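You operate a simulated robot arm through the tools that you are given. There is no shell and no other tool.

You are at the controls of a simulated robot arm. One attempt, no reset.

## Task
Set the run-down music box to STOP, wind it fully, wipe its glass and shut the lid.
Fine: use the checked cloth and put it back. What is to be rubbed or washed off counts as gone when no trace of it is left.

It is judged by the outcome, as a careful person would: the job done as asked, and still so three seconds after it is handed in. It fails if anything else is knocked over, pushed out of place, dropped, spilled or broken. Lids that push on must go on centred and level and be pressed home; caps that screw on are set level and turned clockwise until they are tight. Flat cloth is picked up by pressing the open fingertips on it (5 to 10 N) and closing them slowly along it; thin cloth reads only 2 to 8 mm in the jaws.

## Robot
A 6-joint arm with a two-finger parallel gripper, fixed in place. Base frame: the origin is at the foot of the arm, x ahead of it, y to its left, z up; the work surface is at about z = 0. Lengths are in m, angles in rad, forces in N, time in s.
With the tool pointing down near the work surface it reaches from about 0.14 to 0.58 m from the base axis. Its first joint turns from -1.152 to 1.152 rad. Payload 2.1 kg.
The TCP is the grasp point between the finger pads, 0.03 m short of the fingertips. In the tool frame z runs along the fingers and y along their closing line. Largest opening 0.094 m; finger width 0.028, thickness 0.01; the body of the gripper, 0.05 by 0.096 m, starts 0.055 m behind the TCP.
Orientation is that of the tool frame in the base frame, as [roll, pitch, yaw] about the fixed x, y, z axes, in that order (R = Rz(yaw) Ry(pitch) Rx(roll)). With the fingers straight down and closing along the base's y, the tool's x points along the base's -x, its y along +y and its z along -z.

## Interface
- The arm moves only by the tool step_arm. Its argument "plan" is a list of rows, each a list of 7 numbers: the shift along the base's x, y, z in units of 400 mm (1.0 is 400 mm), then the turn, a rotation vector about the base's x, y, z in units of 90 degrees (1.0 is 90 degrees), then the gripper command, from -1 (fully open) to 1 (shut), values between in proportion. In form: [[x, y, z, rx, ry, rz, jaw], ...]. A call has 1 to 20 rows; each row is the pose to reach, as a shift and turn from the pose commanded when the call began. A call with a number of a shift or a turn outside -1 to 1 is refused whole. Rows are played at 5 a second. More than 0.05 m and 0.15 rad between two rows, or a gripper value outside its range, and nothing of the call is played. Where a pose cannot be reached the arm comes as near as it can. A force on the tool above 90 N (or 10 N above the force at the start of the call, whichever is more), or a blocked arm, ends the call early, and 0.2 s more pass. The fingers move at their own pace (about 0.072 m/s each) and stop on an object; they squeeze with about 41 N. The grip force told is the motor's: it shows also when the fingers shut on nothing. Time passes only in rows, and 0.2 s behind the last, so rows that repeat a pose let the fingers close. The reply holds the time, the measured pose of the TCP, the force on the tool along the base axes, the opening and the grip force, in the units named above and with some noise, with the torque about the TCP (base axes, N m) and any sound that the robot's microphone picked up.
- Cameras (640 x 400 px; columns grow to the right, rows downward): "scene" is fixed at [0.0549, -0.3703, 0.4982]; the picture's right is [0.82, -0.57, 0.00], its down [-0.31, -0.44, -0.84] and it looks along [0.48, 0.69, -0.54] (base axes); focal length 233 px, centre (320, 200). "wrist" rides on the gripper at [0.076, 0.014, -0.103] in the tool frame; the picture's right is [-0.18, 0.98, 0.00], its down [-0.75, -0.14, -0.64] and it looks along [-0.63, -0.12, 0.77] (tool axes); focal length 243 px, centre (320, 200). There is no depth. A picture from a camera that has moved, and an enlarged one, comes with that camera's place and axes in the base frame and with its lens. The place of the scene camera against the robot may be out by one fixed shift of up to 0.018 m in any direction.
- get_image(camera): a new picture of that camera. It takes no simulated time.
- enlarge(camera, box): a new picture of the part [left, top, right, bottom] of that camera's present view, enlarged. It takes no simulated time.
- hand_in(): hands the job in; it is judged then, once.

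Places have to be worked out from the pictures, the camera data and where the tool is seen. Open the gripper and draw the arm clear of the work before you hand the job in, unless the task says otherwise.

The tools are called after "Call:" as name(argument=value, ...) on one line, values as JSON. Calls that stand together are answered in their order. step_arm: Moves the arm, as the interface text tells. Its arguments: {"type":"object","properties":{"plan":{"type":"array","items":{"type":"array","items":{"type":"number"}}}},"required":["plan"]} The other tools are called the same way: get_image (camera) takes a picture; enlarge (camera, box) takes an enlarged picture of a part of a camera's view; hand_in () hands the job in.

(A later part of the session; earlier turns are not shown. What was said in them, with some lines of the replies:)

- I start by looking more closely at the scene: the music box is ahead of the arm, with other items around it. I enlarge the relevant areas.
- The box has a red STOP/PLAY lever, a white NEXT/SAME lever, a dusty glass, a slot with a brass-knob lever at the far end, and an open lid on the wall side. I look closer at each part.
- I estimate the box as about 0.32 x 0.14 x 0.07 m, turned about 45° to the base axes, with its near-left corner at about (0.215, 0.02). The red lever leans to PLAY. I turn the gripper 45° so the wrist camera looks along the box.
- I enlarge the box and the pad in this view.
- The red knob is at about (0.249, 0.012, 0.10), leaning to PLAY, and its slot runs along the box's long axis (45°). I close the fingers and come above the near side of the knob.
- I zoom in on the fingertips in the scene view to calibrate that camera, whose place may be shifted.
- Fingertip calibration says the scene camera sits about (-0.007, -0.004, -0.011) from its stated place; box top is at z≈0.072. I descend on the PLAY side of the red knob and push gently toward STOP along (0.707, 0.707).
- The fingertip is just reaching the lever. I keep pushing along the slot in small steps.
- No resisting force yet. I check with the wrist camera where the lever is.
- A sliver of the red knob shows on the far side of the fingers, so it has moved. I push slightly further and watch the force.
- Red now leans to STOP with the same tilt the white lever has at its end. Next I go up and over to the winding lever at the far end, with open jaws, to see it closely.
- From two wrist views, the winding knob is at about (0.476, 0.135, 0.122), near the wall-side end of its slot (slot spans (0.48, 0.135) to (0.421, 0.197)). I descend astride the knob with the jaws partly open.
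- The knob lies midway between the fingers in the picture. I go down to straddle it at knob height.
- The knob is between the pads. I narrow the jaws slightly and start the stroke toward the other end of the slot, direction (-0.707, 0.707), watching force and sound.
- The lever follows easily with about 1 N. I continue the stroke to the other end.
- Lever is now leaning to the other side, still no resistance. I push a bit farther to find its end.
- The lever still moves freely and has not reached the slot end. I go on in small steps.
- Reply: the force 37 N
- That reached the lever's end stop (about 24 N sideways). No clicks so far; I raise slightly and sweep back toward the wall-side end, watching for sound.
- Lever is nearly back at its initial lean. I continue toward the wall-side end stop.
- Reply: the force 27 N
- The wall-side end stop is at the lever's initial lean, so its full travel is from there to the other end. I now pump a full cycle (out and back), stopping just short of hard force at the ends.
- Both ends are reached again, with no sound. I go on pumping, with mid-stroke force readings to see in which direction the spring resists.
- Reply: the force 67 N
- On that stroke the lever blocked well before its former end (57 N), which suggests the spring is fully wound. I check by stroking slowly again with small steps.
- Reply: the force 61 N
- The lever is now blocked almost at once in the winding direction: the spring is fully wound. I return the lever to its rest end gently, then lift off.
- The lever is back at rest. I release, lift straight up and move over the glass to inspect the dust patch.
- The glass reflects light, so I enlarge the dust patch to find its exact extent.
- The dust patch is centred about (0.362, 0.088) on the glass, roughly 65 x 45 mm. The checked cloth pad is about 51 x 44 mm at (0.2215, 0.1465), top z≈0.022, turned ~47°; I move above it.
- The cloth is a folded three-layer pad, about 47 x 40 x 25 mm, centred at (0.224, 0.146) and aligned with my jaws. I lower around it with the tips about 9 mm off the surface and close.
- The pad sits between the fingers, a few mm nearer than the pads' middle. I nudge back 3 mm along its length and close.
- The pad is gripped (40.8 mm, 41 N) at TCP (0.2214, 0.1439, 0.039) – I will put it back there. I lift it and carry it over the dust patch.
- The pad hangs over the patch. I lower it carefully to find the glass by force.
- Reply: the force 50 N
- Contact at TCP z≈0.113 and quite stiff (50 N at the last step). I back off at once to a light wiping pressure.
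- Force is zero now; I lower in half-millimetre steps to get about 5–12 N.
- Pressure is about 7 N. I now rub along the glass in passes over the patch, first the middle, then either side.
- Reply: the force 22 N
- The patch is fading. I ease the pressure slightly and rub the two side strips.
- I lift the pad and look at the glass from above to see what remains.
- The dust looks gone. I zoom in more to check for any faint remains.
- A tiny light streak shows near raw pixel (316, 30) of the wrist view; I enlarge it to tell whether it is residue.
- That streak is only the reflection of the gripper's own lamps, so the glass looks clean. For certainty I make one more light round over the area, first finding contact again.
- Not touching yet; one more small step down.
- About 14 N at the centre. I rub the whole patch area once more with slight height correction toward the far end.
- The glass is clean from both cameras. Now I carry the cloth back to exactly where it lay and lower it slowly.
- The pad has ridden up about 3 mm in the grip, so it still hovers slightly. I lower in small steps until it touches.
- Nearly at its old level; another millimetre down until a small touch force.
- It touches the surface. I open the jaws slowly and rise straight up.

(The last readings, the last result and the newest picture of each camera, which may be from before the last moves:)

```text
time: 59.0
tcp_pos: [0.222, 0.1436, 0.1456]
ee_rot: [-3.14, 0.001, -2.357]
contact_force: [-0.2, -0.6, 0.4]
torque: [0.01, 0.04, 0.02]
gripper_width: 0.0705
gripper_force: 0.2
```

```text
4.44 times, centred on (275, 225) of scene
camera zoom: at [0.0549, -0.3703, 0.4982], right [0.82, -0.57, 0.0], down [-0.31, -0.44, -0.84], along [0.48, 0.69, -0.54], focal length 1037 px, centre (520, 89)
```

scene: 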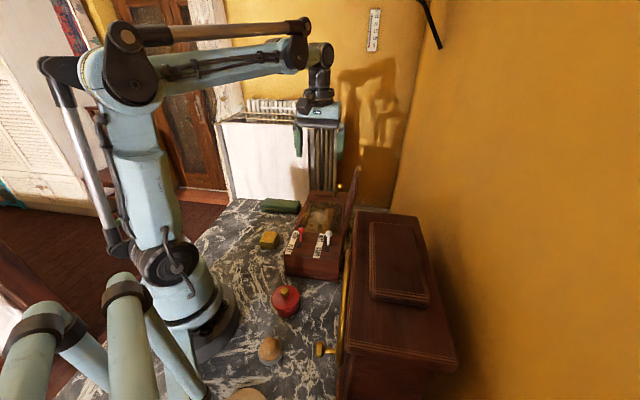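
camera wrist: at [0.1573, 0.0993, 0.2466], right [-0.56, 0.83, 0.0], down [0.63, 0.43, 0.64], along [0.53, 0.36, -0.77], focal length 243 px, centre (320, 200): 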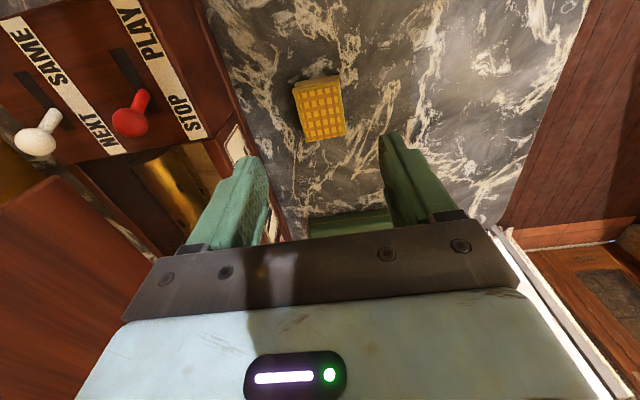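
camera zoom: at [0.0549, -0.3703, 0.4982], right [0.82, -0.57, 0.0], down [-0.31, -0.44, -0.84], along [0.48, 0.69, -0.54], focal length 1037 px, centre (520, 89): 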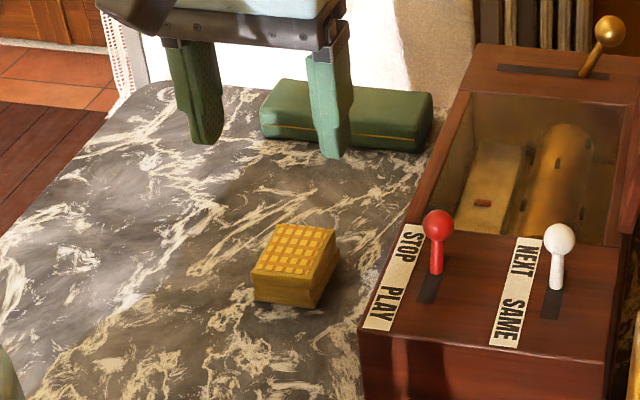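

The cloth lies where it was. For the lid: stereo from the wrist views puts its front knob at about (0.440, 0.019, 0.235) on the free edge, lid leaning ~12° past vertical, hinge near z≈0.075. I plan to hold that knob with the jaws closing along the hinge direction and lead it down in an arc; first I rise and turn the gripper -90°.

Call:
step_arm(plan=[[0, 0, 0.11, 0, 0, 0, -0.5], [0, 0, 0.22, 0, 0, 0, -0.5], [0, 0, 0.33, 0, 0, 0, -0.5], [0, 0, 0.44, 0, 0, 0, -0.5], [0, 0, 0.54, 0, 0, 0, -0.5], [0.045, -0.026, 0.54, 0, 0, -0.0833, -0.5], [0.09, -0.052, 0.54, 0, 0, -0.1667, -0.5], [0.135, -0.078, 0.54, 0, 0, -0.25, -0.5], [0.18, -0.104, 0.54, 0, 0, -0.3333, -0.5], [0.225, -0.13, 0.54, 0, 0, -0.4167, -0.5], [0.27, -0.156, 0.54, 0, 0, -0.5, -0.5], [0.315, -0.182, 0.54, 0, 0, -0.5833, -0.5], [0.36, -0.208, 0.54, 0, 0, -0.6667, -0.5], [0.405, -0.234, 0.54, 0, 0, -0.75, -0.5], [0.45, -0.26, 0.54, 0, 0, -0.8333, -0.5], [0.495, -0.286, 0.54, 0, 0, -0.9167, -0.5], [0.545, -0.3125, 0.54, 0, 0, -1.0, -0.5]])

Call:
get_image(camera="wrist")

Call:
get_image(camera="scene")

```text
time: 62.6
tcp_pos: [0.4403, 0.0187, 0.36]
ee_rot: [-3.141, 0.0, 2.352]
contact_force: [-0.3, -0.5, 0.0]
torque: [0.01, -0.03, -0.01]
gripper_width: 0.0702
gripper_force: 0.0
```

```text
taken
camera wrist: at [0.396, 0.0822, 0.4617], right [0.83, 0.56, 0.0], down [0.43, -0.63, 0.64], along [0.36, -0.53, -0.77], focal length 243 px, centre (320, 200)
```

wrist: 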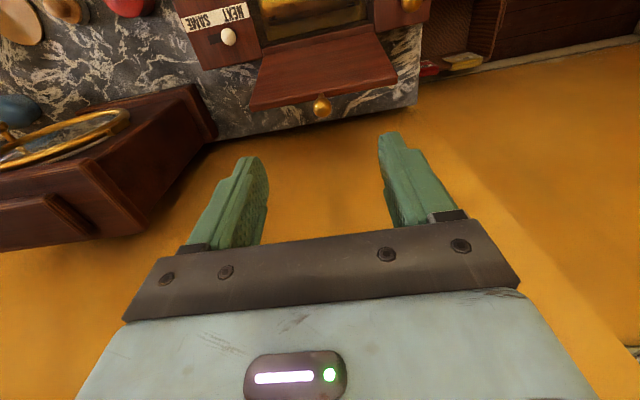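

```text
taken
```

scene: 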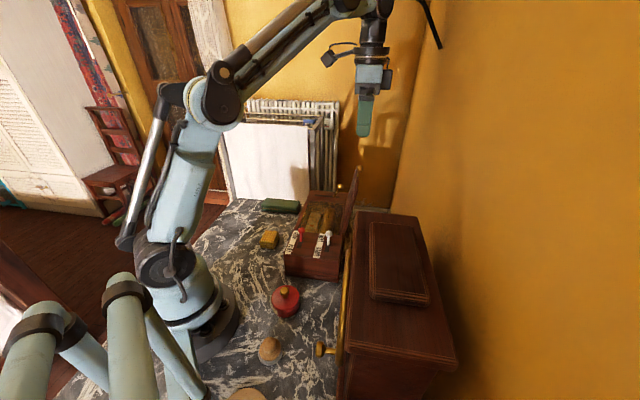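

Call:
enlarge(camera="wrist", box=[240, 20, 420, 130])

Call:
enlarge(camera="scene", box=[320, 150, 380, 200])

```text
3.56 times, centred on (330, 75) of wrist
camera zoom: at [0.396, 0.0822, 0.4617], right [0.83, 0.56, 0.0], down [0.43, -0.63, 0.64], along [0.36, -0.53, -0.77], focal length 863 px, centre (284, 644)
```

zoom: 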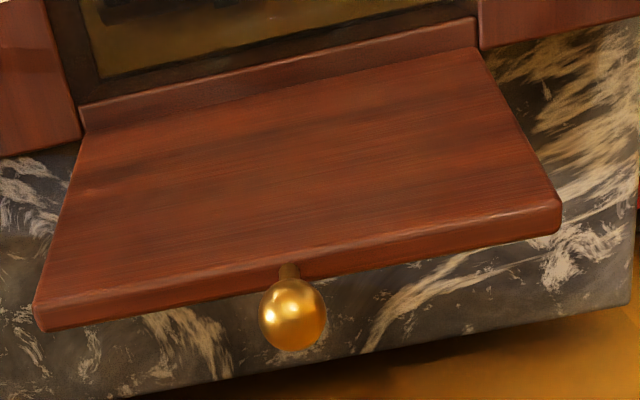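

```text
8.00 times, centred on (350, 175) of scene
camera zoom: at [0.0548, -0.3703, 0.4982], right [0.82, -0.57, 0.0], down [-0.31, -0.44, -0.84], along [0.48, 0.69, -0.54], focal length 1866 px, centre (80, 400)
```

zoom: 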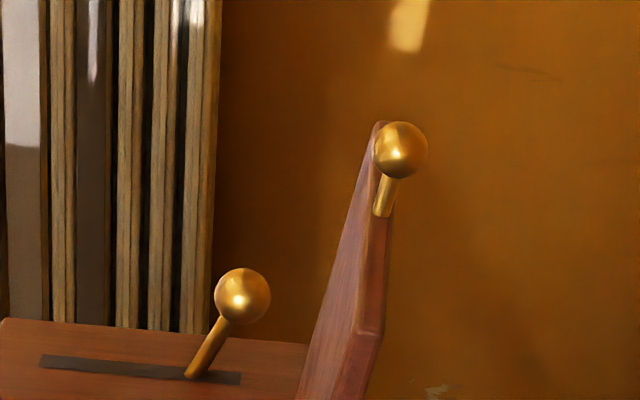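

The lid knob is centred at about (0.4405, 0.019, 0.235) and the jaws straddle it in line with the hinge. I descend, keeping the fingertips above the lid's edge (z≈0.217).

Call:
step_arm(plan=[[0, 0, -0.1, 0, 0, 0, -0.3], [0, 0, -0.2, 0, 0, 0, -0.1], [0, 0, -0.24, 0, 0, 0, 0], [0, 0, -0.24, 0, 0, 0, 0]])

Call:
get_image(camera="wrist")

Call:
enlarge(camera="scene", box=[320, 130, 390, 190])

```text
time: 63.6
tcp_pos: [0.4412, 0.0178, 0.2657]
ee_rot: [-3.141, 0.001, 2.356]
contact_force: [-0.6, -0.7, 0.3]
torque: [0.0, -0.02, 0.04]
gripper_width: 0.047
gripper_force: 0.1
```

```text
taken
camera wrist: at [0.3956, 0.0826, 0.3659], right [0.83, 0.56, 0.0], down [0.43, -0.63, 0.64], along [0.36, -0.53, -0.77], focal length 243 px, centre (320, 200)
```

wrist: 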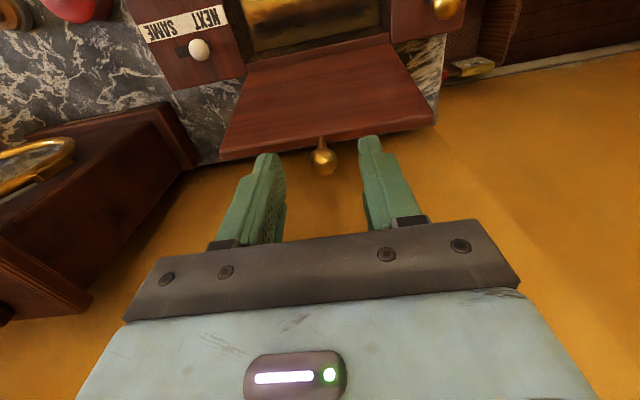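

```text
6.67 times, centred on (355, 160) of scene
camera zoom: at [0.0549, -0.3703, 0.4982], right [0.82, -0.57, 0.0], down [-0.31, -0.44, -0.84], along [0.48, 0.69, -0.54], focal length 1555 px, centre (87, 467)
```

zoom: 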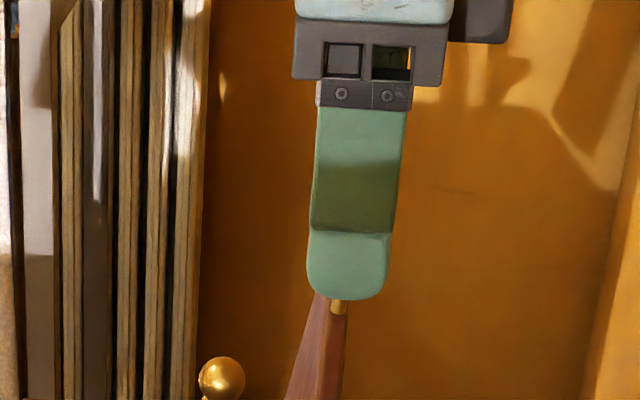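

Knob and jaws line up in both views. I go down the last bit and close gently on the knob.

Call:
step_arm(plan=[[0, 0, -0.02, 0, 0, 0, 0], [0, 0, -0.033, 0, 0, 0, 0], [0, 0, -0.033, 0, 0, 0, 0.3], [0, 0, -0.033, 0, 0, 0, 0.5], [0, 0, -0.033, 0, 0, 0, 0.7], [0, 0, -0.033, 0, 0, 0, 0.85], [0, 0, -0.033, 0, 0, 0, 0.95], [0, 0, -0.033, 0, 0, 0, 0.95]])

Call:
get_image(camera="wrist")

Call:
enlarge(camera="scene", box=[320, 130, 390, 190])

```text
time: 65.4
tcp_pos: [0.4416, 0.0191, 0.2518]
ee_rot: [3.137, 0.0, 2.358]
contact_force: [14.8, 12.7, -1.2]
torque: [0.06, -0.35, 0.02]
gripper_width: 0.0172
gripper_force: 44.8
```

```text
taken
camera wrist: at [0.3965, 0.0831, 0.3526], right [0.82, 0.57, 0.0], down [0.43, -0.63, 0.64], along [0.37, -0.53, -0.77], focal length 243 px, centre (320, 200)
```

wrist: 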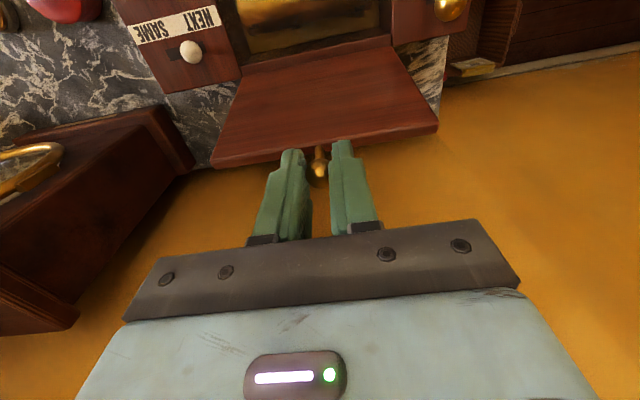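

```text
6.67 times, centred on (355, 160) of scene
camera zoom: at [0.0549, -0.3702, 0.4982], right [0.82, -0.57, 0.0], down [-0.31, -0.44, -0.84], along [0.48, 0.69, -0.54], focal length 1555 px, centre (87, 467)
```

zoom: 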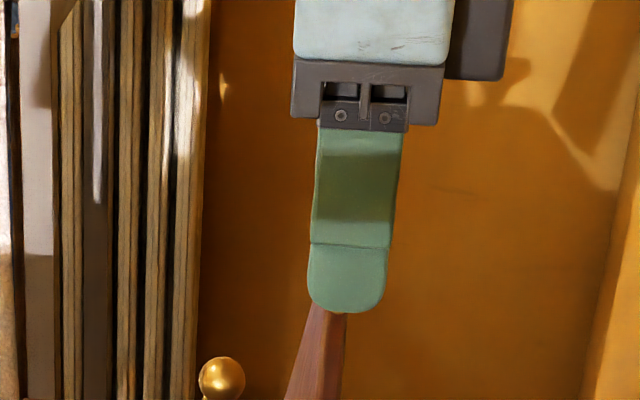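

The knob is held (17.2 mm), with a side force of ~20 N along the hinge because of a slight offset. I shift about 1.4 mm in that direction to relieve it.

Call:
step_arm(plan=[[0.0025, 0.0025, 0, 0, 0, 0, 0.9]])

```text
time: 65.8
tcp_pos: [0.4421, 0.0191, 0.25]
ee_rot: [-3.141, 0.0, 2.358]
contact_force: [10.0, 10.1, 0.9]
torque: [0.22, -0.23, 0.04]
gripper_width: 0.0172
gripper_force: 44.9
```

Better; I shift a bit more and also relax the jaw command toward the knob's width.

Call:
step_arm(plan=[[0.004, 0.004, 0, 0, 0, 0, 0.75]])

```text
time: 66.2
tcp_pos: [0.4425, 0.0191, 0.2505]
ee_rot: [-3.136, -0.005, 2.356]
contact_force: [-7.5, -2.7, 2.0]
torque: [0.12, 0.22, 0.0]
gripper_width: 0.0168
gripper_force: 45.3
```

The side force is now small. I start leading the knob along the arc (hinge at about z=0.075, radius ≈0.162 m), first 20° in small steps.

Call:
step_arm(plan=[[-0.0125, 0.0125, 0.0025, 0, 0, 0, 0.75], [-0.0249, 0.0249, 0.0045, 0, 0, 0, 0.75], [-0.0374, 0.0374, 0.0055, 0, 0, 0, 0.75], [-0.0498, 0.0498, 0.006, 0, 0, 0, 0.75], [-0.0623, 0.0623, 0.0055, 0, 0, 0, 0.75], [-0.0748, 0.0748, 0.0045, 0, 0, 0, 0.75]])

Call:
enlarge(camera="scene", box=[290, 140, 390, 220])

Call:
get_image(camera="wrist")

```text
time: 67.6
tcp_pos: [0.4126, 0.0483, 0.2528]
ee_rot: [-3.136, 0.008, 2.354]
contact_force: [-13.7, -25.1, 7.9]
torque: [-1.31, -0.7, -0.05]
gripper_width: 0.0171
gripper_force: 44.8
```

```text
5.00 times, centred on (340, 180) of scene
camera zoom: at [0.0548, -0.3703, 0.4982], right [0.82, -0.57, 0.0], down [-0.31, -0.44, -0.84], along [0.48, 0.69, -0.54], focal length 1166 px, centre (220, 300)
```

zoom: 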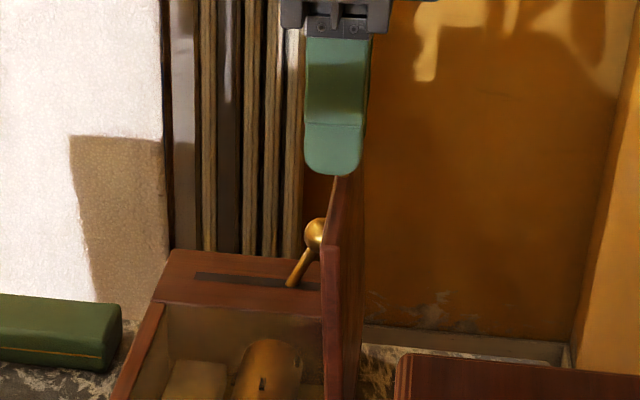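

```text
taken
camera wrist: at [0.3682, 0.1135, 0.3535], right [0.83, 0.56, -0.01], down [0.43, -0.63, 0.65], along [0.36, -0.54, -0.76], focal length 243 px, centre (320, 200)
```

wrist: 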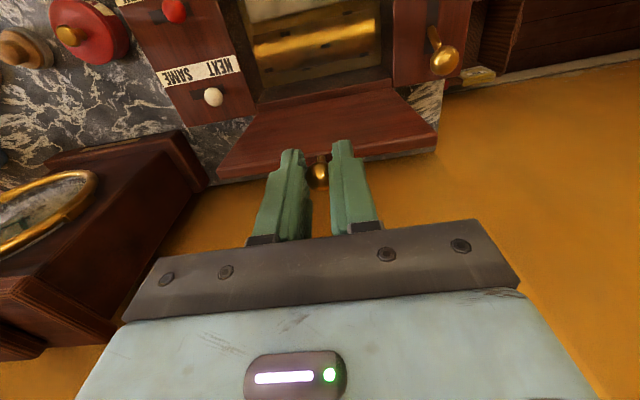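

The lid follows. A force of −27 N along the hinge direction has built up, so I correct about 2 mm along −(0.707, 0.707) and a bit up before going on.

Call:
step_arm(plan=[[-0.0035, -0.0035, 0.001, 0, 0, 0, 0.75]])

```text
time: 68.0
tcp_pos: [0.4145, 0.048, 0.2524]
ee_rot: [-3.14, 0.007, 2.359]
contact_force: [-5.8, -15.5, 4.3]
torque: [-1.1, -0.72, -0.05]
gripper_width: 0.017
gripper_force: 45.1
```

There is a twisting reaction from the tight grip on the turning knob, so I loosen the grip a little (target just under the knob's width) and see.

Call:
step_arm(plan=[[-0.002, -0.002, 0, 0, 0, 0, 0.68], [-0.002, -0.002, 0, 0, 0, 0, 0.66]])

```text
time: 68.6
tcp_pos: [0.4124, 0.05, 0.2539]
ee_rot: [3.14, -0.003, 2.358]
contact_force: [-2.4, 2.0, -4.9]
torque: [0.31, 0.3, 0.03]
gripper_width: 0.0171
gripper_force: 45.1
```

Forces are near zero now. I continue the arc by another 20°, with a small correction along the hinge direction.

Call:
step_arm(plan=[[-0.0128, 0.0119, -0.002, 0, 0, 0, 0.66], [-0.0257, 0.0238, -0.0045, 0, 0, 0, 0.66], [-0.0384, 0.0355, -0.008, 0, 0, 0, 0.66], [-0.0511, 0.0472, -0.0122, 0, 0, 0, 0.66], [-0.0635, 0.0587, -0.0172, 0, 0, 0, 0.66], [-0.0759, 0.0701, -0.0228, 0, 0, 0, 0.66]])

Call:
enlarge(camera="scene", box=[290, 140, 390, 220])

```text
time: 70.0
tcp_pos: [0.3841, 0.0769, 0.2435]
ee_rot: [3.132, 0.005, 2.356]
contact_force: [25.4, 14.8, 3.9]
torque: [-0.76, -1.3, 0.13]
gripper_width: 0.0165
gripper_force: 45.3
```

```text
5.00 times, centred on (340, 180) of scene
camera zoom: at [0.0549, -0.3702, 0.4982], right [0.82, -0.57, 0.0], down [-0.31, -0.44, -0.84], along [0.48, 0.69, -0.54], focal length 1166 px, centre (220, 300)
```

zoom: 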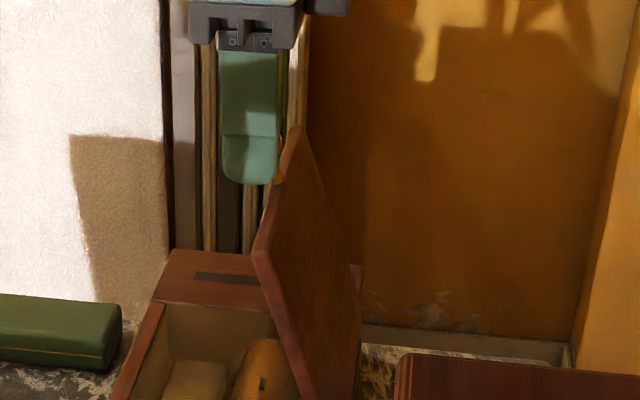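

Now the force along the hinge direction is +28 N: my correction was too much. I take it back (+2 mm) and check.

Call:
step_arm(plan=[[0.0033, 0.0033, 0, 0, 0, 0, 0.66]])

```text
time: 70.4
tcp_pos: [0.3798, 0.0776, 0.244]
ee_rot: [-3.14, 0.0, 2.354]
contact_force: [6.9, 5.5, -2.0]
torque: [0.05, -0.13, 0.05]
gripper_width: 0.0206
gripper_force: 3.7
```

The opening jumped to 20.6 mm with low grip force, so the knob shifted in the pads. I look before going on.

Call:
get_image(camera="wrist")

Call:
enlarge(camera="scene", box=[310, 140, 370, 190])

```text
taken
camera wrist: at [0.3369, 0.1418, 0.3453], right [0.83, 0.56, 0.0], down [0.43, -0.63, 0.64], along [0.36, -0.53, -0.77], focal length 243 px, centre (320, 200)
```

wrist: 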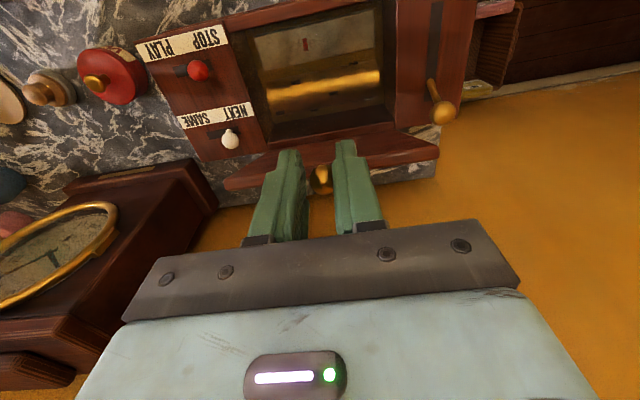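

```text
8.00 times, centred on (340, 165) of scene
camera zoom: at [0.0549, -0.3703, 0.4982], right [0.82, -0.57, 0.0], down [-0.31, -0.44, -0.84], along [0.48, 0.69, -0.54], focal length 1866 px, centre (160, 480)
```

zoom: 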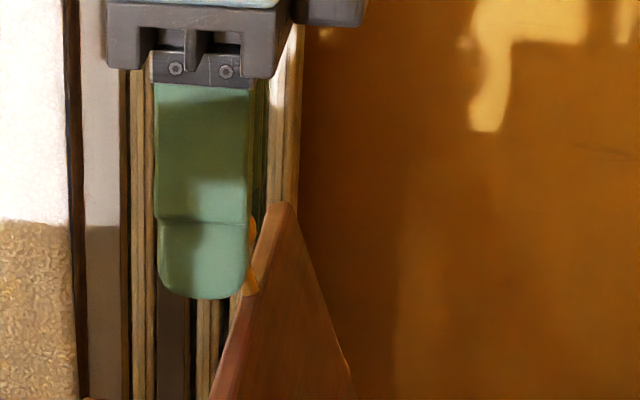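

The knob sits near the rounded +e2 lower corner of the pads; the lid stays put by itself there at light grip (stiff hinge). I slide the fingers about 6 mm back and 8 mm down to recentre, then tighten a little.

Call:
step_arm(plan=[[0.0035, -0.0035, -0.007, 0, 0, 0, 0.62], [0.007, -0.007, -0.014, 0, 0, 0, 0.62], [0.0106, -0.0106, -0.02, 0, 0, 0, 0.62]])

Call:
enlarge(camera="scene", box=[310, 140, 370, 190])

Call:
enlarge(camera="wrist", box=[220, 110, 440, 230])

```text
time: 71.2
tcp_pos: [0.3848, 0.0737, 0.2387]
ee_rot: [-3.141, -0.007, 2.355]
contact_force: [-18.3, 15.7, 73.8]
torque: [-0.02, -0.35, -0.84]
gripper_width: 0.0205
gripper_force: 2.2
```

```text
8.00 times, centred on (340, 165) of scene
camera zoom: at [0.0545, -0.3703, 0.4982], right [0.82, -0.57, 0.0], down [-0.31, -0.44, -0.84], along [0.48, 0.69, -0.54], focal length 1866 px, centre (160, 480)
```

zoom: 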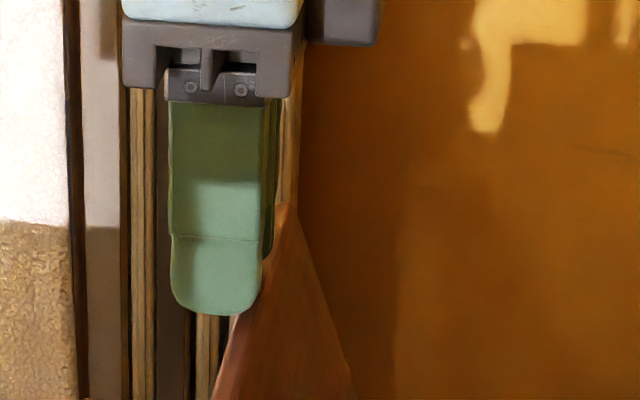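

```text
2.91 times, centred on (330, 170) of wrist
camera zoom: at [0.3402, 0.1387, 0.3404], right [0.83, 0.56, 0.0], down [0.44, -0.63, 0.64], along [0.36, -0.53, -0.77], focal length 706 px, centre (291, 287)
```

zoom: 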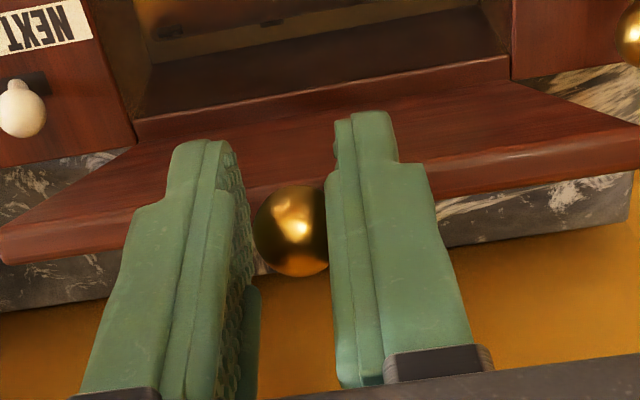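

The fingertips pressed on the lid's edge (74 N), so I rise back at once.

Call:
step_arm(plan=[[0, 0, 0.012, 0, 0, 0, 0.62], [0, 0, 0.022, 0, 0, 0, 0.62]])

Call:
enlarge(camera="scene", box=[310, 140, 370, 190])

Call:
enlarge(camera="wrist", box=[220, 110, 440, 230])

```text
time: 71.8
tcp_pos: [0.3872, 0.0728, 0.244]
ee_rot: [3.141, 0.0, 2.356]
contact_force: [3.7, 2.1, -1.0]
torque: [0.02, -0.03, 0.0]
gripper_width: 0.0194
gripper_force: 1.4
```

```text
8.00 times, centred on (340, 165) of scene
camera zoom: at [0.0549, -0.3703, 0.4982], right [0.82, -0.57, 0.0], down [-0.31, -0.44, -0.84], along [0.48, 0.69, -0.54], focal length 1866 px, centre (160, 480)
```

zoom: 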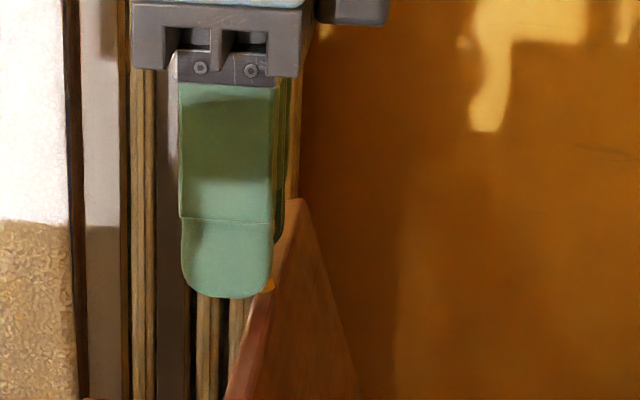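

```text
2.91 times, centred on (330, 170) of wrist
camera zoom: at [0.3421, 0.1371, 0.3454], right [0.83, 0.56, 0.0], down [0.43, -0.63, 0.64], along [0.36, -0.53, -0.77], focal length 706 px, centre (291, 287)
```

zoom: 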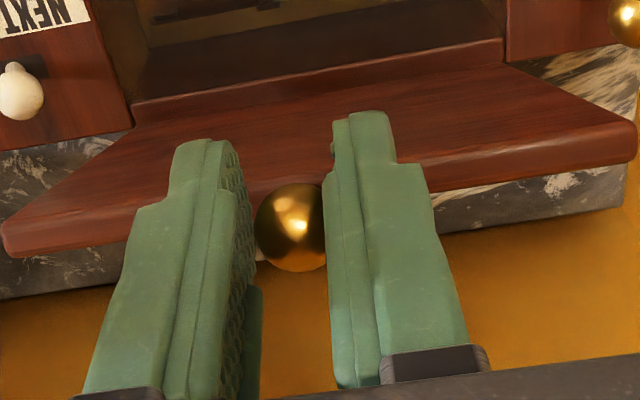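

Now the grip is light (1–4 N), the knob is centred between the pads and the lid stays with it. I continue the arc with this light grip, raising the fingers a little relative to the knob.

Call:
step_arm(plan=[[0, 0, 0, 0, 0, 0, 0.68], [-0.0083, 0.0083, -0.002, 0, 0, 0, 0.68], [-0.0166, 0.0166, -0.0053, 0, 0, 0, 0.68], [-0.0282, 0.0282, -0.0105, 0, 0, 0, 0.68], [-0.0398, 0.0398, -0.0163, 0, 0, 0, 0.68], [-0.0509, 0.0509, -0.0228, 0, 0, 0, 0.68], [-0.0619, 0.0619, -0.03, 0, 0, 0, 0.68]])

Call:
enlarge(camera="scene", box=[290, 140, 370, 200])

Call:
enlarge(camera="wrist", box=[220, 110, 440, 230])

```text
time: 73.4
tcp_pos: [0.3615, 0.0987, 0.2318]
ee_rot: [-3.139, 0.003, 2.357]
contact_force: [6.2, 4.7, -1.4]
torque: [0.02, -0.18, 0.06]
gripper_width: 0.0193
gripper_force: 4.2
```

```text
6.67 times, centred on (330, 170) of scene
camera zoom: at [0.0549, -0.3703, 0.4982], right [0.82, -0.57, 0.0], down [-0.31, -0.44, -0.84], along [0.48, 0.69, -0.54], focal length 1555 px, centre (253, 400)
```

zoom: 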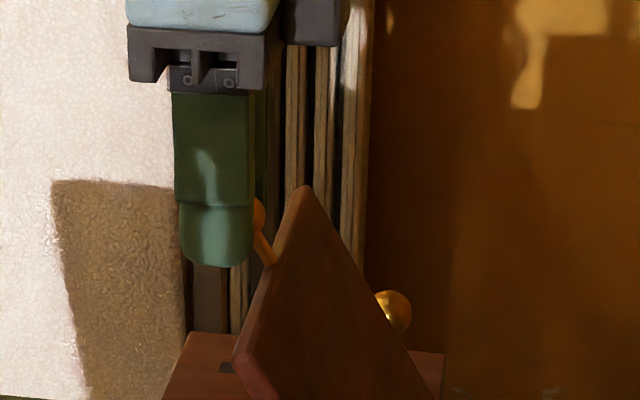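

```text
2.91 times, centred on (330, 170) of wrist
camera zoom: at [0.3167, 0.1625, 0.3343], right [0.83, 0.56, 0.0], down [0.43, -0.63, 0.64], along [0.36, -0.53, -0.77], focal length 706 px, centre (291, 287)
```

zoom: 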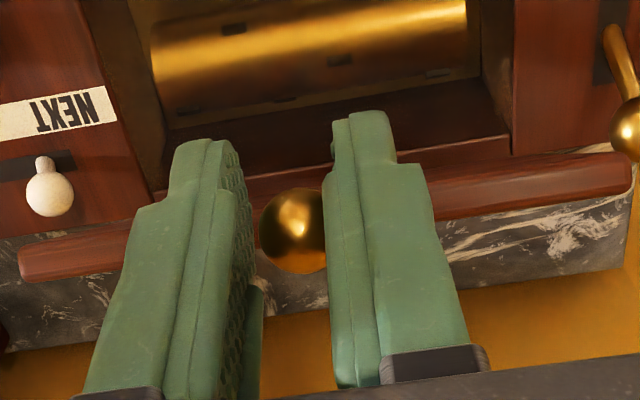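

The lid is at about 120° on its arc and follows, with only small forces. I continue, letting the fingers lag ~3 mm to recentre on the knob.

Call:
step_arm(plan=[[-0.0085, 0.011, -0.009, 0, 0, 0, 0.7], [-0.0185, 0.021, -0.02, 0, 0, 0, 0.7], [-0.027, 0.0295, -0.0305, 0, 0, 0, 0.7], [-0.0356, 0.0381, -0.0415, 0, 0, 0, 0.7], [-0.0449, 0.0474, -0.0532, 0, 0, 0, 0.7], [-0.0541, 0.0566, -0.0655, 0, 0, 0, 0.7]])

Call:
enlarge(camera="scene", box=[280, 150, 360, 210])

Call:
enlarge(camera="wrist", box=[220, 110, 440, 230])

```text
time: 74.8
tcp_pos: [0.3405, 0.1207, 0.208]
ee_rot: [-3.14, 0.003, 2.354]
contact_force: [4.0, 0.3, 9.1]
torque: [-0.96, -1.03, 0.07]
gripper_width: 0.0168
gripper_force: 45.4
```

```text
6.67 times, centred on (320, 180) of scene
camera zoom: at [0.0548, -0.3703, 0.4982], right [0.82, -0.57, 0.0], down [-0.31, -0.44, -0.84], along [0.48, 0.69, -0.54], focal length 1555 px, centre (320, 333)
```

zoom: 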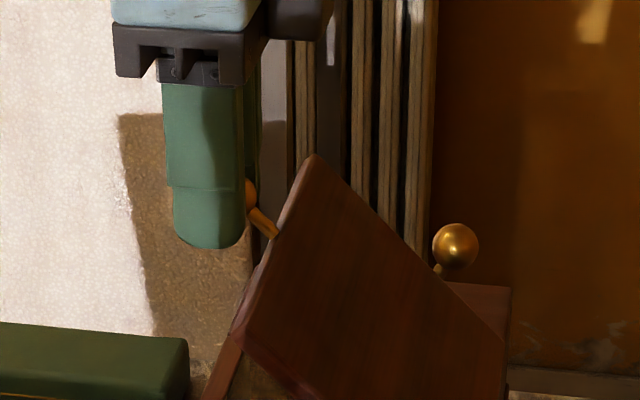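

```text
2.91 times, centred on (330, 170) of wrist
camera zoom: at [0.2954, 0.1852, 0.3083], right [0.83, 0.56, 0.0], down [0.43, -0.63, 0.64], along [0.36, -0.53, -0.77], focal length 706 px, centre (291, 287)
```

zoom: 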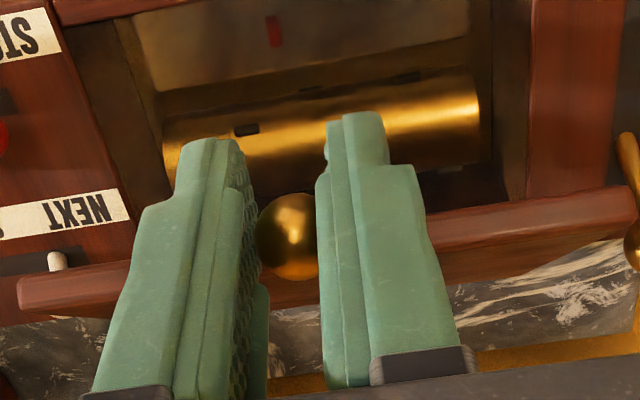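

The grip snapped tight again (45 N), so I loosen it slightly to release the twist before continuing.

Call:
step_arm(plan=[[0, 0, 0, 0, 0, 0, 0.64], [0, 0, 0, 0, 0, 0, 0.62]])

Call:
enlarge(camera="scene", box=[280, 150, 360, 210])

Call:
enlarge(camera="wrist", box=[220, 110, 440, 230])

```text
time: 75.4
tcp_pos: [0.3394, 0.1211, 0.2087]
ee_rot: [-3.141, 0.0, 2.356]
contact_force: [-0.4, 0.6, -0.7]
torque: [0.05, 0.01, 0.04]
gripper_width: 0.0179
gripper_force: 0.1
```

```text
6.67 times, centred on (320, 180) of scene
camera zoom: at [0.0549, -0.3703, 0.4982], right [0.82, -0.57, 0.0], down [-0.31, -0.44, -0.84], along [0.48, 0.69, -0.54], focal length 1555 px, centre (320, 333)
```

zoom: 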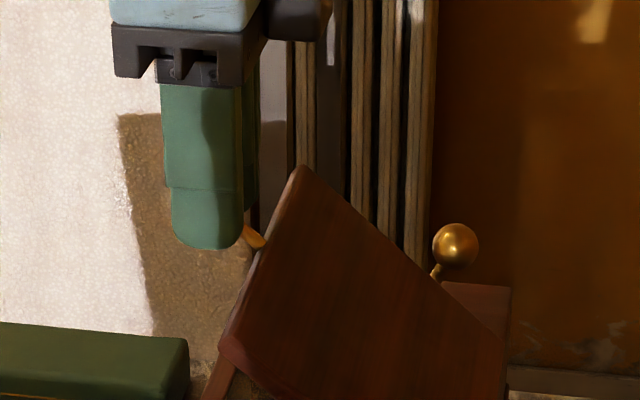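

```text
2.91 times, centred on (330, 170) of wrist
camera zoom: at [0.2951, 0.1854, 0.3083], right [0.83, 0.56, 0.0], down [0.43, -0.63, 0.64], along [0.36, -0.53, -0.77], focal length 706 px, centre (291, 287)
```

zoom: 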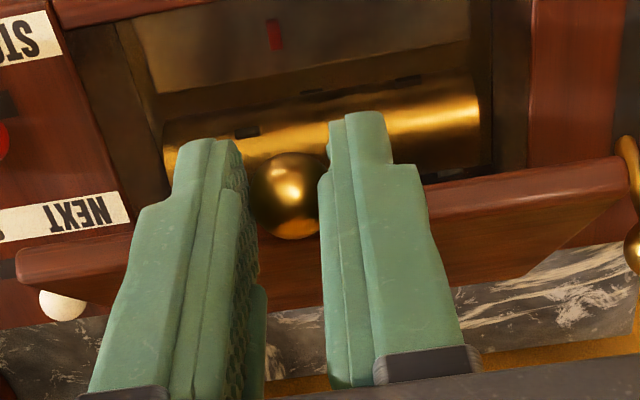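

The knob slipped a little lower in the pads and the lid lowered slightly, but it did not fall. I wait one row to see whether the lid moves by itself.

Call:
step_arm(plan=[[0, 0, 0, 0, 0, 0, 0.62]])

Call:
enlarge(camera="scene", box=[280, 150, 360, 210])

Call:
enlarge(camera="wrist", box=[220, 110, 440, 230])

```text
time: 75.8
tcp_pos: [0.3397, 0.1219, 0.2074]
ee_rot: [3.141, -0.001, 2.357]
contact_force: [-0.9, -0.5, -0.5]
torque: [0.0, 0.02, 0.03]
gripper_width: 0.0181
gripper_force: 0.1
```

```text
6.67 times, centred on (320, 180) of scene
camera zoom: at [0.0549, -0.3703, 0.4982], right [0.82, -0.57, 0.0], down [-0.31, -0.44, -0.84], along [0.48, 0.69, -0.54], focal length 1555 px, centre (320, 333)
```

zoom: 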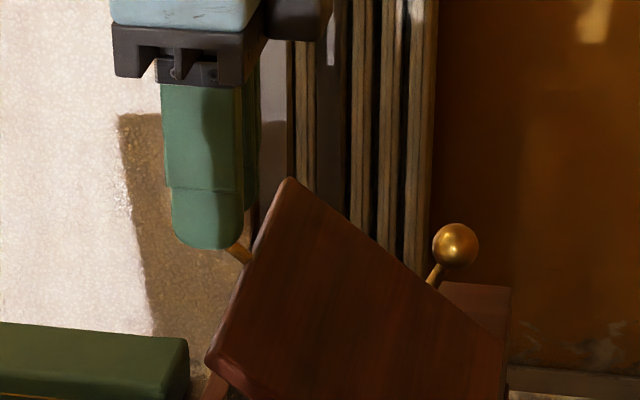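

```text
2.91 times, centred on (330, 170) of wrist
camera zoom: at [0.2952, 0.1854, 0.3083], right [0.83, 0.56, 0.0], down [0.43, -0.63, 0.64], along [0.36, -0.53, -0.77], focal length 706 px, centre (291, 287)
```

zoom: 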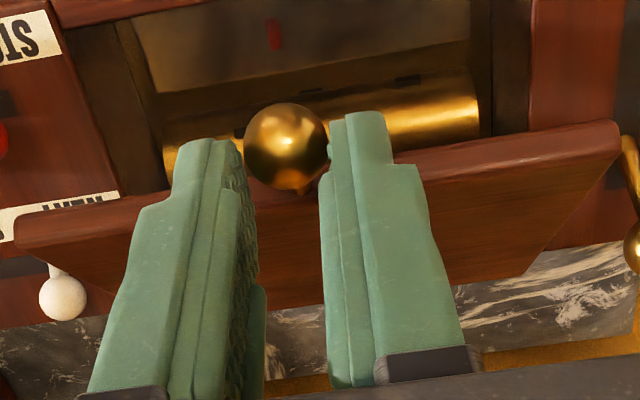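

The lid is sinking slowly and steadily (a damped hinge, roughly 6°/s), so it will close softly. I lift the fingers clear of the knob and watch.

Call:
step_arm(plan=[[0, 0, 0.06, 0, 0, 0, 0.55]])

Call:
enlarge(camera="scene", box=[280, 150, 360, 210])

Call:
get_image(camera="wrist")

```text
time: 76.2
tcp_pos: [0.3412, 0.1221, 0.2314]
ee_rot: [3.141, -0.001, 2.357]
contact_force: [0.8, -0.4, -0.1]
torque: [0.04, -0.01, -0.01]
gripper_width: 0.0211
gripper_force: 0.0
```

```text
6.67 times, centred on (320, 180) of scene
camera zoom: at [0.0549, -0.3703, 0.4982], right [0.82, -0.57, 0.0], down [-0.31, -0.44, -0.84], along [0.48, 0.69, -0.54], focal length 1555 px, centre (320, 333)
```

zoom: 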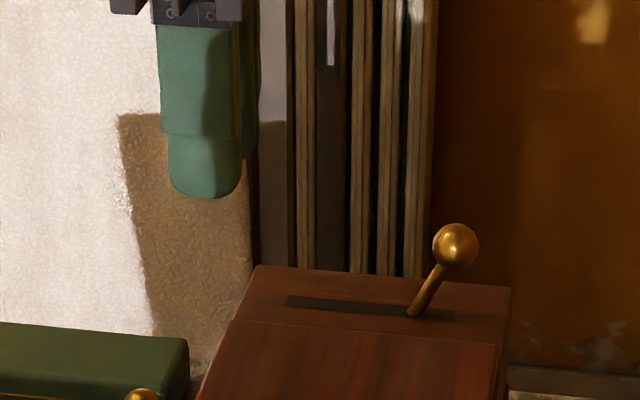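

```text
taken
camera wrist: at [0.2953, 0.1854, 0.3322], right [0.83, 0.56, 0.0], down [0.43, -0.63, 0.64], along [0.36, -0.53, -0.77], focal length 243 px, centre (320, 200)
```

wrist: 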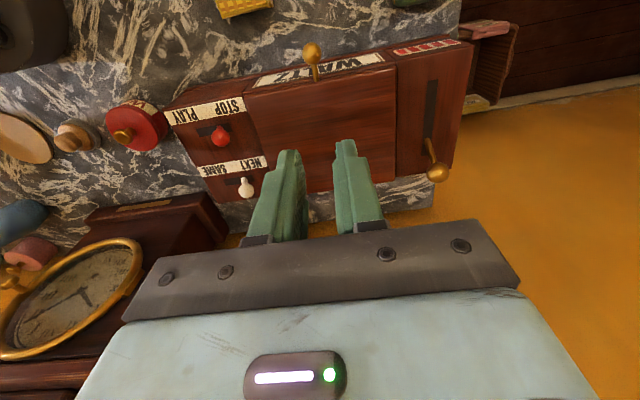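

The lid has gone shut. I check that it is fully down and that levers, cloth and everything else are as they should be.

Call:
enlarge(camera="scene", box=[260, 170, 380, 290])

Call:
enlarge(camera="wrist", box=[150, 20, 480, 230])

Call:
enlarge(camera="scene", box=[240, 190, 340, 260])

```text
3.33 times, centred on (320, 230) of scene
camera zoom: at [0.0549, -0.3703, 0.4982], right [0.82, -0.57, 0.0], down [-0.31, -0.44, -0.84], along [0.48, 0.69, -0.54], focal length 778 px, centre (320, 100)
```

zoom: 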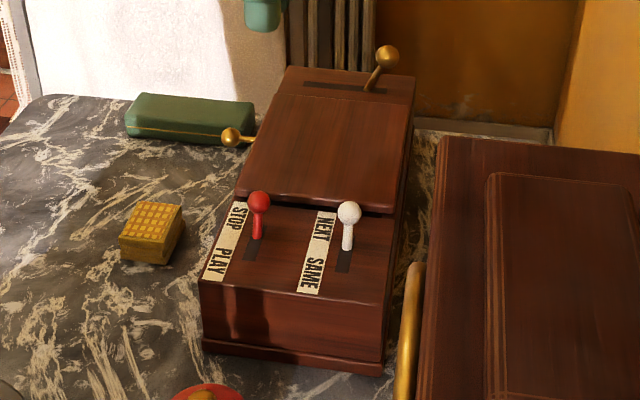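

```text
1.90 times, centred on (315, 125) of wrist
camera zoom: at [0.2953, 0.1854, 0.3322], right [0.83, 0.56, 0.0], down [0.43, -0.63, 0.64], along [0.36, -0.53, -0.77], focal length 462 px, centre (330, 343)
```

zoom: 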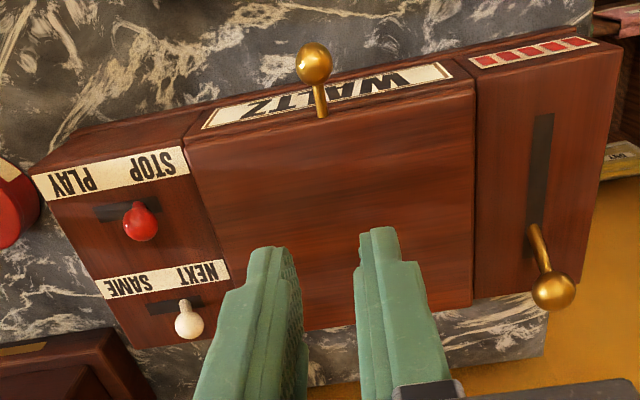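

```text
5.71 times, centred on (290, 225) of scene
camera zoom: at [0.0549, -0.3703, 0.4982], right [0.82, -0.57, 0.0], down [-0.31, -0.44, -0.84], along [0.48, 0.69, -0.54], focal length 1333 px, centre (491, 57)
```

zoom: 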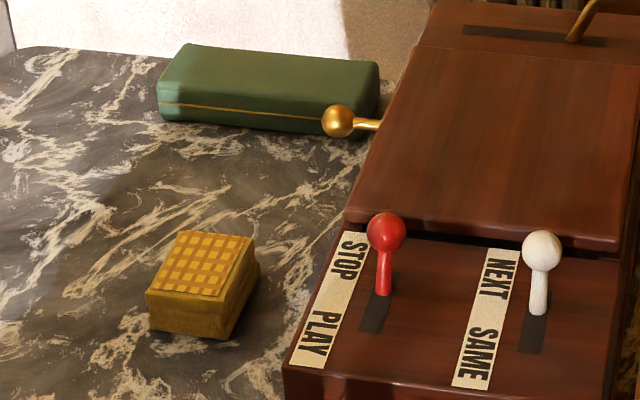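

The lid lies flat. I also notice a gauge with red cells on the box's left side by the lever – probably the winding indicator – so I look closer.

Call:
enlarge(camera="wrist", box=[370, 25, 480, 75])

Call:
enlarge(camera="wrist", box=[230, 40, 400, 150])

```text
5.82 times, centred on (425, 50) of wrist
camera zoom: at [0.2953, 0.1854, 0.3322], right [0.83, 0.56, 0.0], down [0.43, -0.63, 0.64], along [0.36, -0.53, -0.77], focal length 1412 px, centre (-291, 1073)
```

zoom: 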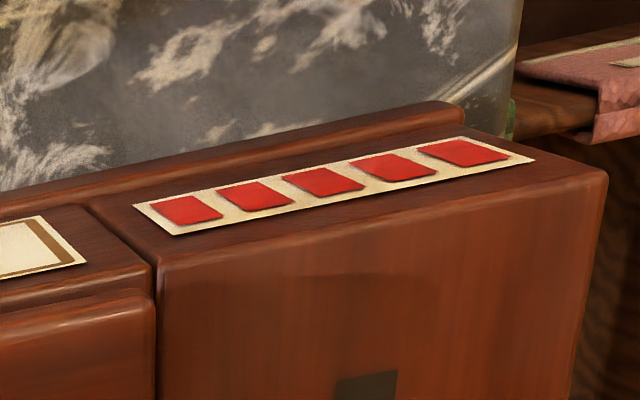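

```text
3.64 times, centred on (315, 95) of wrist
camera zoom: at [0.2953, 0.1854, 0.3322], right [0.83, 0.56, 0.0], down [0.43, -0.63, 0.64], along [0.36, -0.53, -0.77], focal length 882 px, centre (338, 582)
```

zoom: 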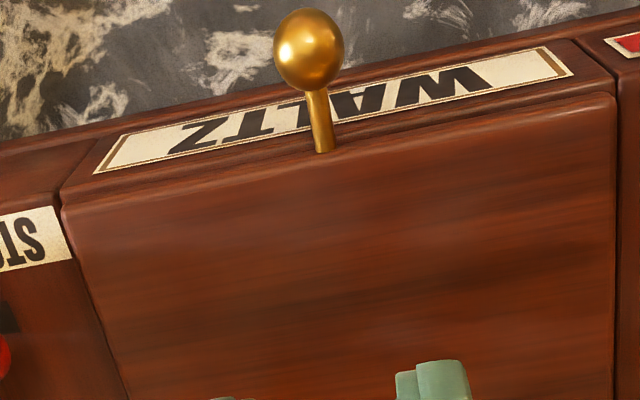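

All five gauge cells show red and the lever had blocked, which fits a full wind. The lid knob now lies at about z=0.075 beside the box: lid shut flat. I open the gripper and withdraw upward, then take a last look.

Call:
step_arm(plan=[[0, 0, 0.1, 0, 0, 0, 0.5], [0, 0, 0.2, 0, 0, 0, 0], [0, 0, 0.3, 0, 0, 0, -0.5], [0, 0, 0.38, 0, 0, 0, -1], [-0.02, -0.08, 0.4, 0, 0, 0.08, -1], [-0.03, -0.16, 0.4, 0, 0, 0.16, -1], [-0.04, -0.24, 0.4, 0, 0, 0.24, -1], [-0.04, -0.33, 0.4, 0, 0, 0.32, -1]])

Call:
get_image(camera="scene")

Call:
get_image(camera="wrist")

Call:
enlarge(camera="scene", box=[270, 170, 370, 270])

```text
time: 78.0
tcp_pos: [0.3246, -0.0122, 0.3918]
ee_rot: [-3.141, 0.0, 2.861]
contact_force: [0.6, 0.0, 0.8]
torque: [-0.01, 0.0, 0.0]
gripper_width: 0.0942
gripper_force: 0.0
```

```text
taken
```

scene: 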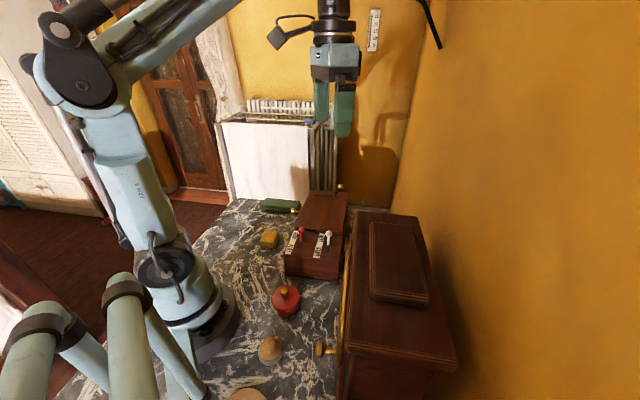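

```text
taken
camera wrist: at [0.2534, 0.0229, 0.4927], right [0.45, 0.89, 0.0], down [0.68, -0.34, 0.64], along [0.57, -0.29, -0.77], focal length 243 px, centre (320, 200)
```

wrist: 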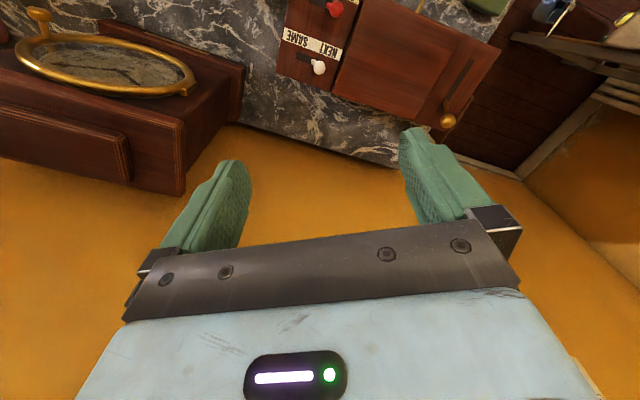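

```text
4.00 times, centred on (320, 220) of scene
camera zoom: at [0.0549, -0.3703, 0.4982], right [0.82, -0.57, 0.0], down [-0.31, -0.44, -0.84], along [0.48, 0.69, -0.54], focal length 933 px, centre (320, 120)
```

zoom: 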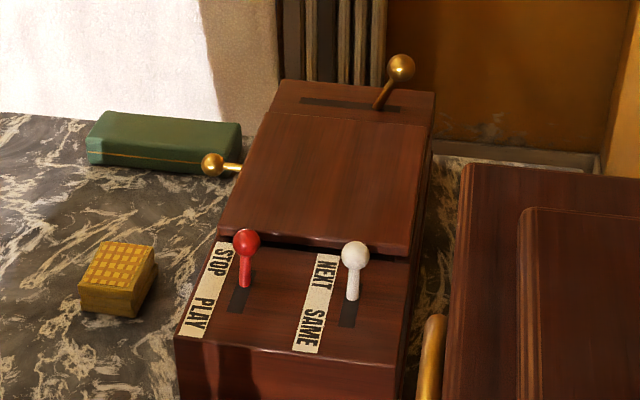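

I zoom in on the lid's near edge, where a thin dark line shows, to be sure it is fully seated.

Call:
enlarge(camera="scene", box=[290, 215, 350, 250])

Call:
enlarge(camera="scene", box=[300, 185, 360, 225])

Call:
enlarge(camera="wrist", box=[270, 0, 510, 140])

```text
10.67 times, centred on (320, 232) of scene
camera zoom: at [0.0549, -0.3703, 0.4982], right [0.82, -0.57, 0.0], down [-0.31, -0.44, -0.84], along [0.48, 0.69, -0.54], focal length 2488 px, centre (320, -147)
```

zoom: 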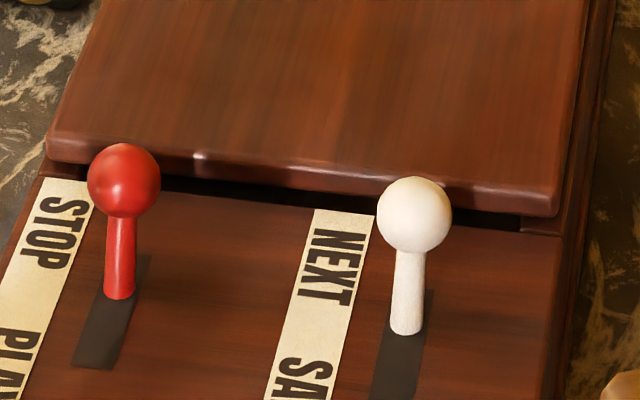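

```text
10.00 times, centred on (330, 205) of scene
camera zoom: at [0.0549, -0.3703, 0.4982], right [0.82, -0.57, 0.0], down [-0.31, -0.44, -0.84], along [0.48, 0.69, -0.54], focal length 2333 px, centre (220, 150)
```

zoom: 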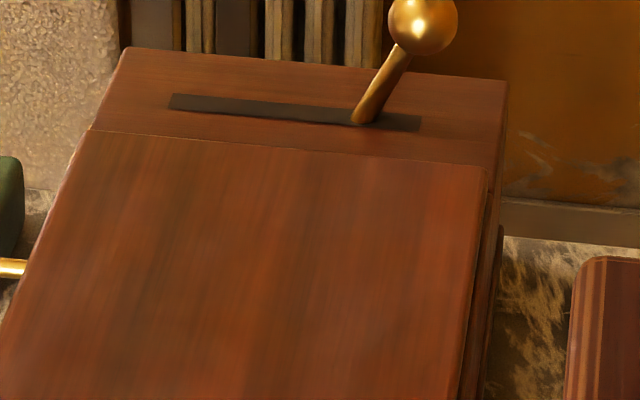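

```text
2.67 times, centred on (390, 70) of wrist
camera zoom: at [0.2534, 0.0229, 0.4927], right [0.45, 0.89, 0.0], down [0.68, -0.34, 0.64], along [0.57, -0.29, -0.77], focal length 647 px, centre (133, 547)
```

zoom: 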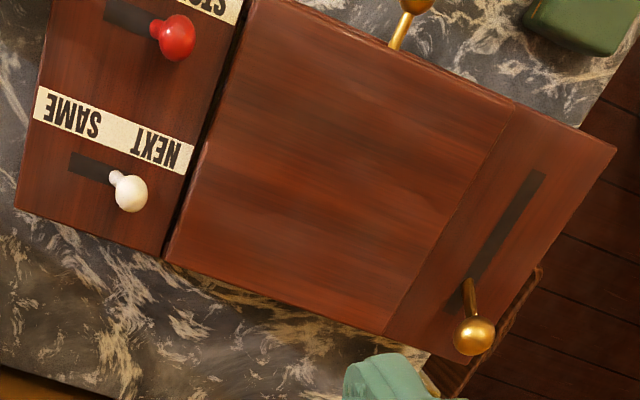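

The lid rests evenly on both side rails, level and shut. Red is at STOP, the white lever is unchanged, the winding lever is at rest, the cloth is in its place, nothing else has moved, and the arm is clear with the gripper open. I hand the job in.

Call:
hand_in()

```text
The job is handed in.
```

I did all the steps and handed the job in; the result hasn't come back yet. One thing was less careful than I'd have liked: the lid dropped shut on its own.

- **STOP:** the red lever now leans to STOP. The white NEXT/SAME lever is where it was.
- **Winding:** I pumped the lever until it blocked almost at once in the winding direction. Afterwards the side gauge showed all five cells red. I take that as fully wound, but I didn't see the gauge beforehand to compare. The lever is back at its rest end.
- **Glass:** I wiped it twice with the checked cloth, and both cameras showed no dust left. My first touch pressed harder than intended, about 50 N, before I eased off; I saw no damage.
- **Cloth:** it is back where it lay, within a millimetre or two.
- **Lid:** I led it down by its knob to roughly 45° from shut. It seemed to be sinking slowly, so I let go, and it fell shut in under half a second. Just before that, while I was shifting my grip, the fingertips pressed on the lid's edge with about 74 N. It now lies level on both rails with no visible damage, and the microphone reported no sound.

I saw nothing else in the scene moved, and the arm is clear with the gripper open.
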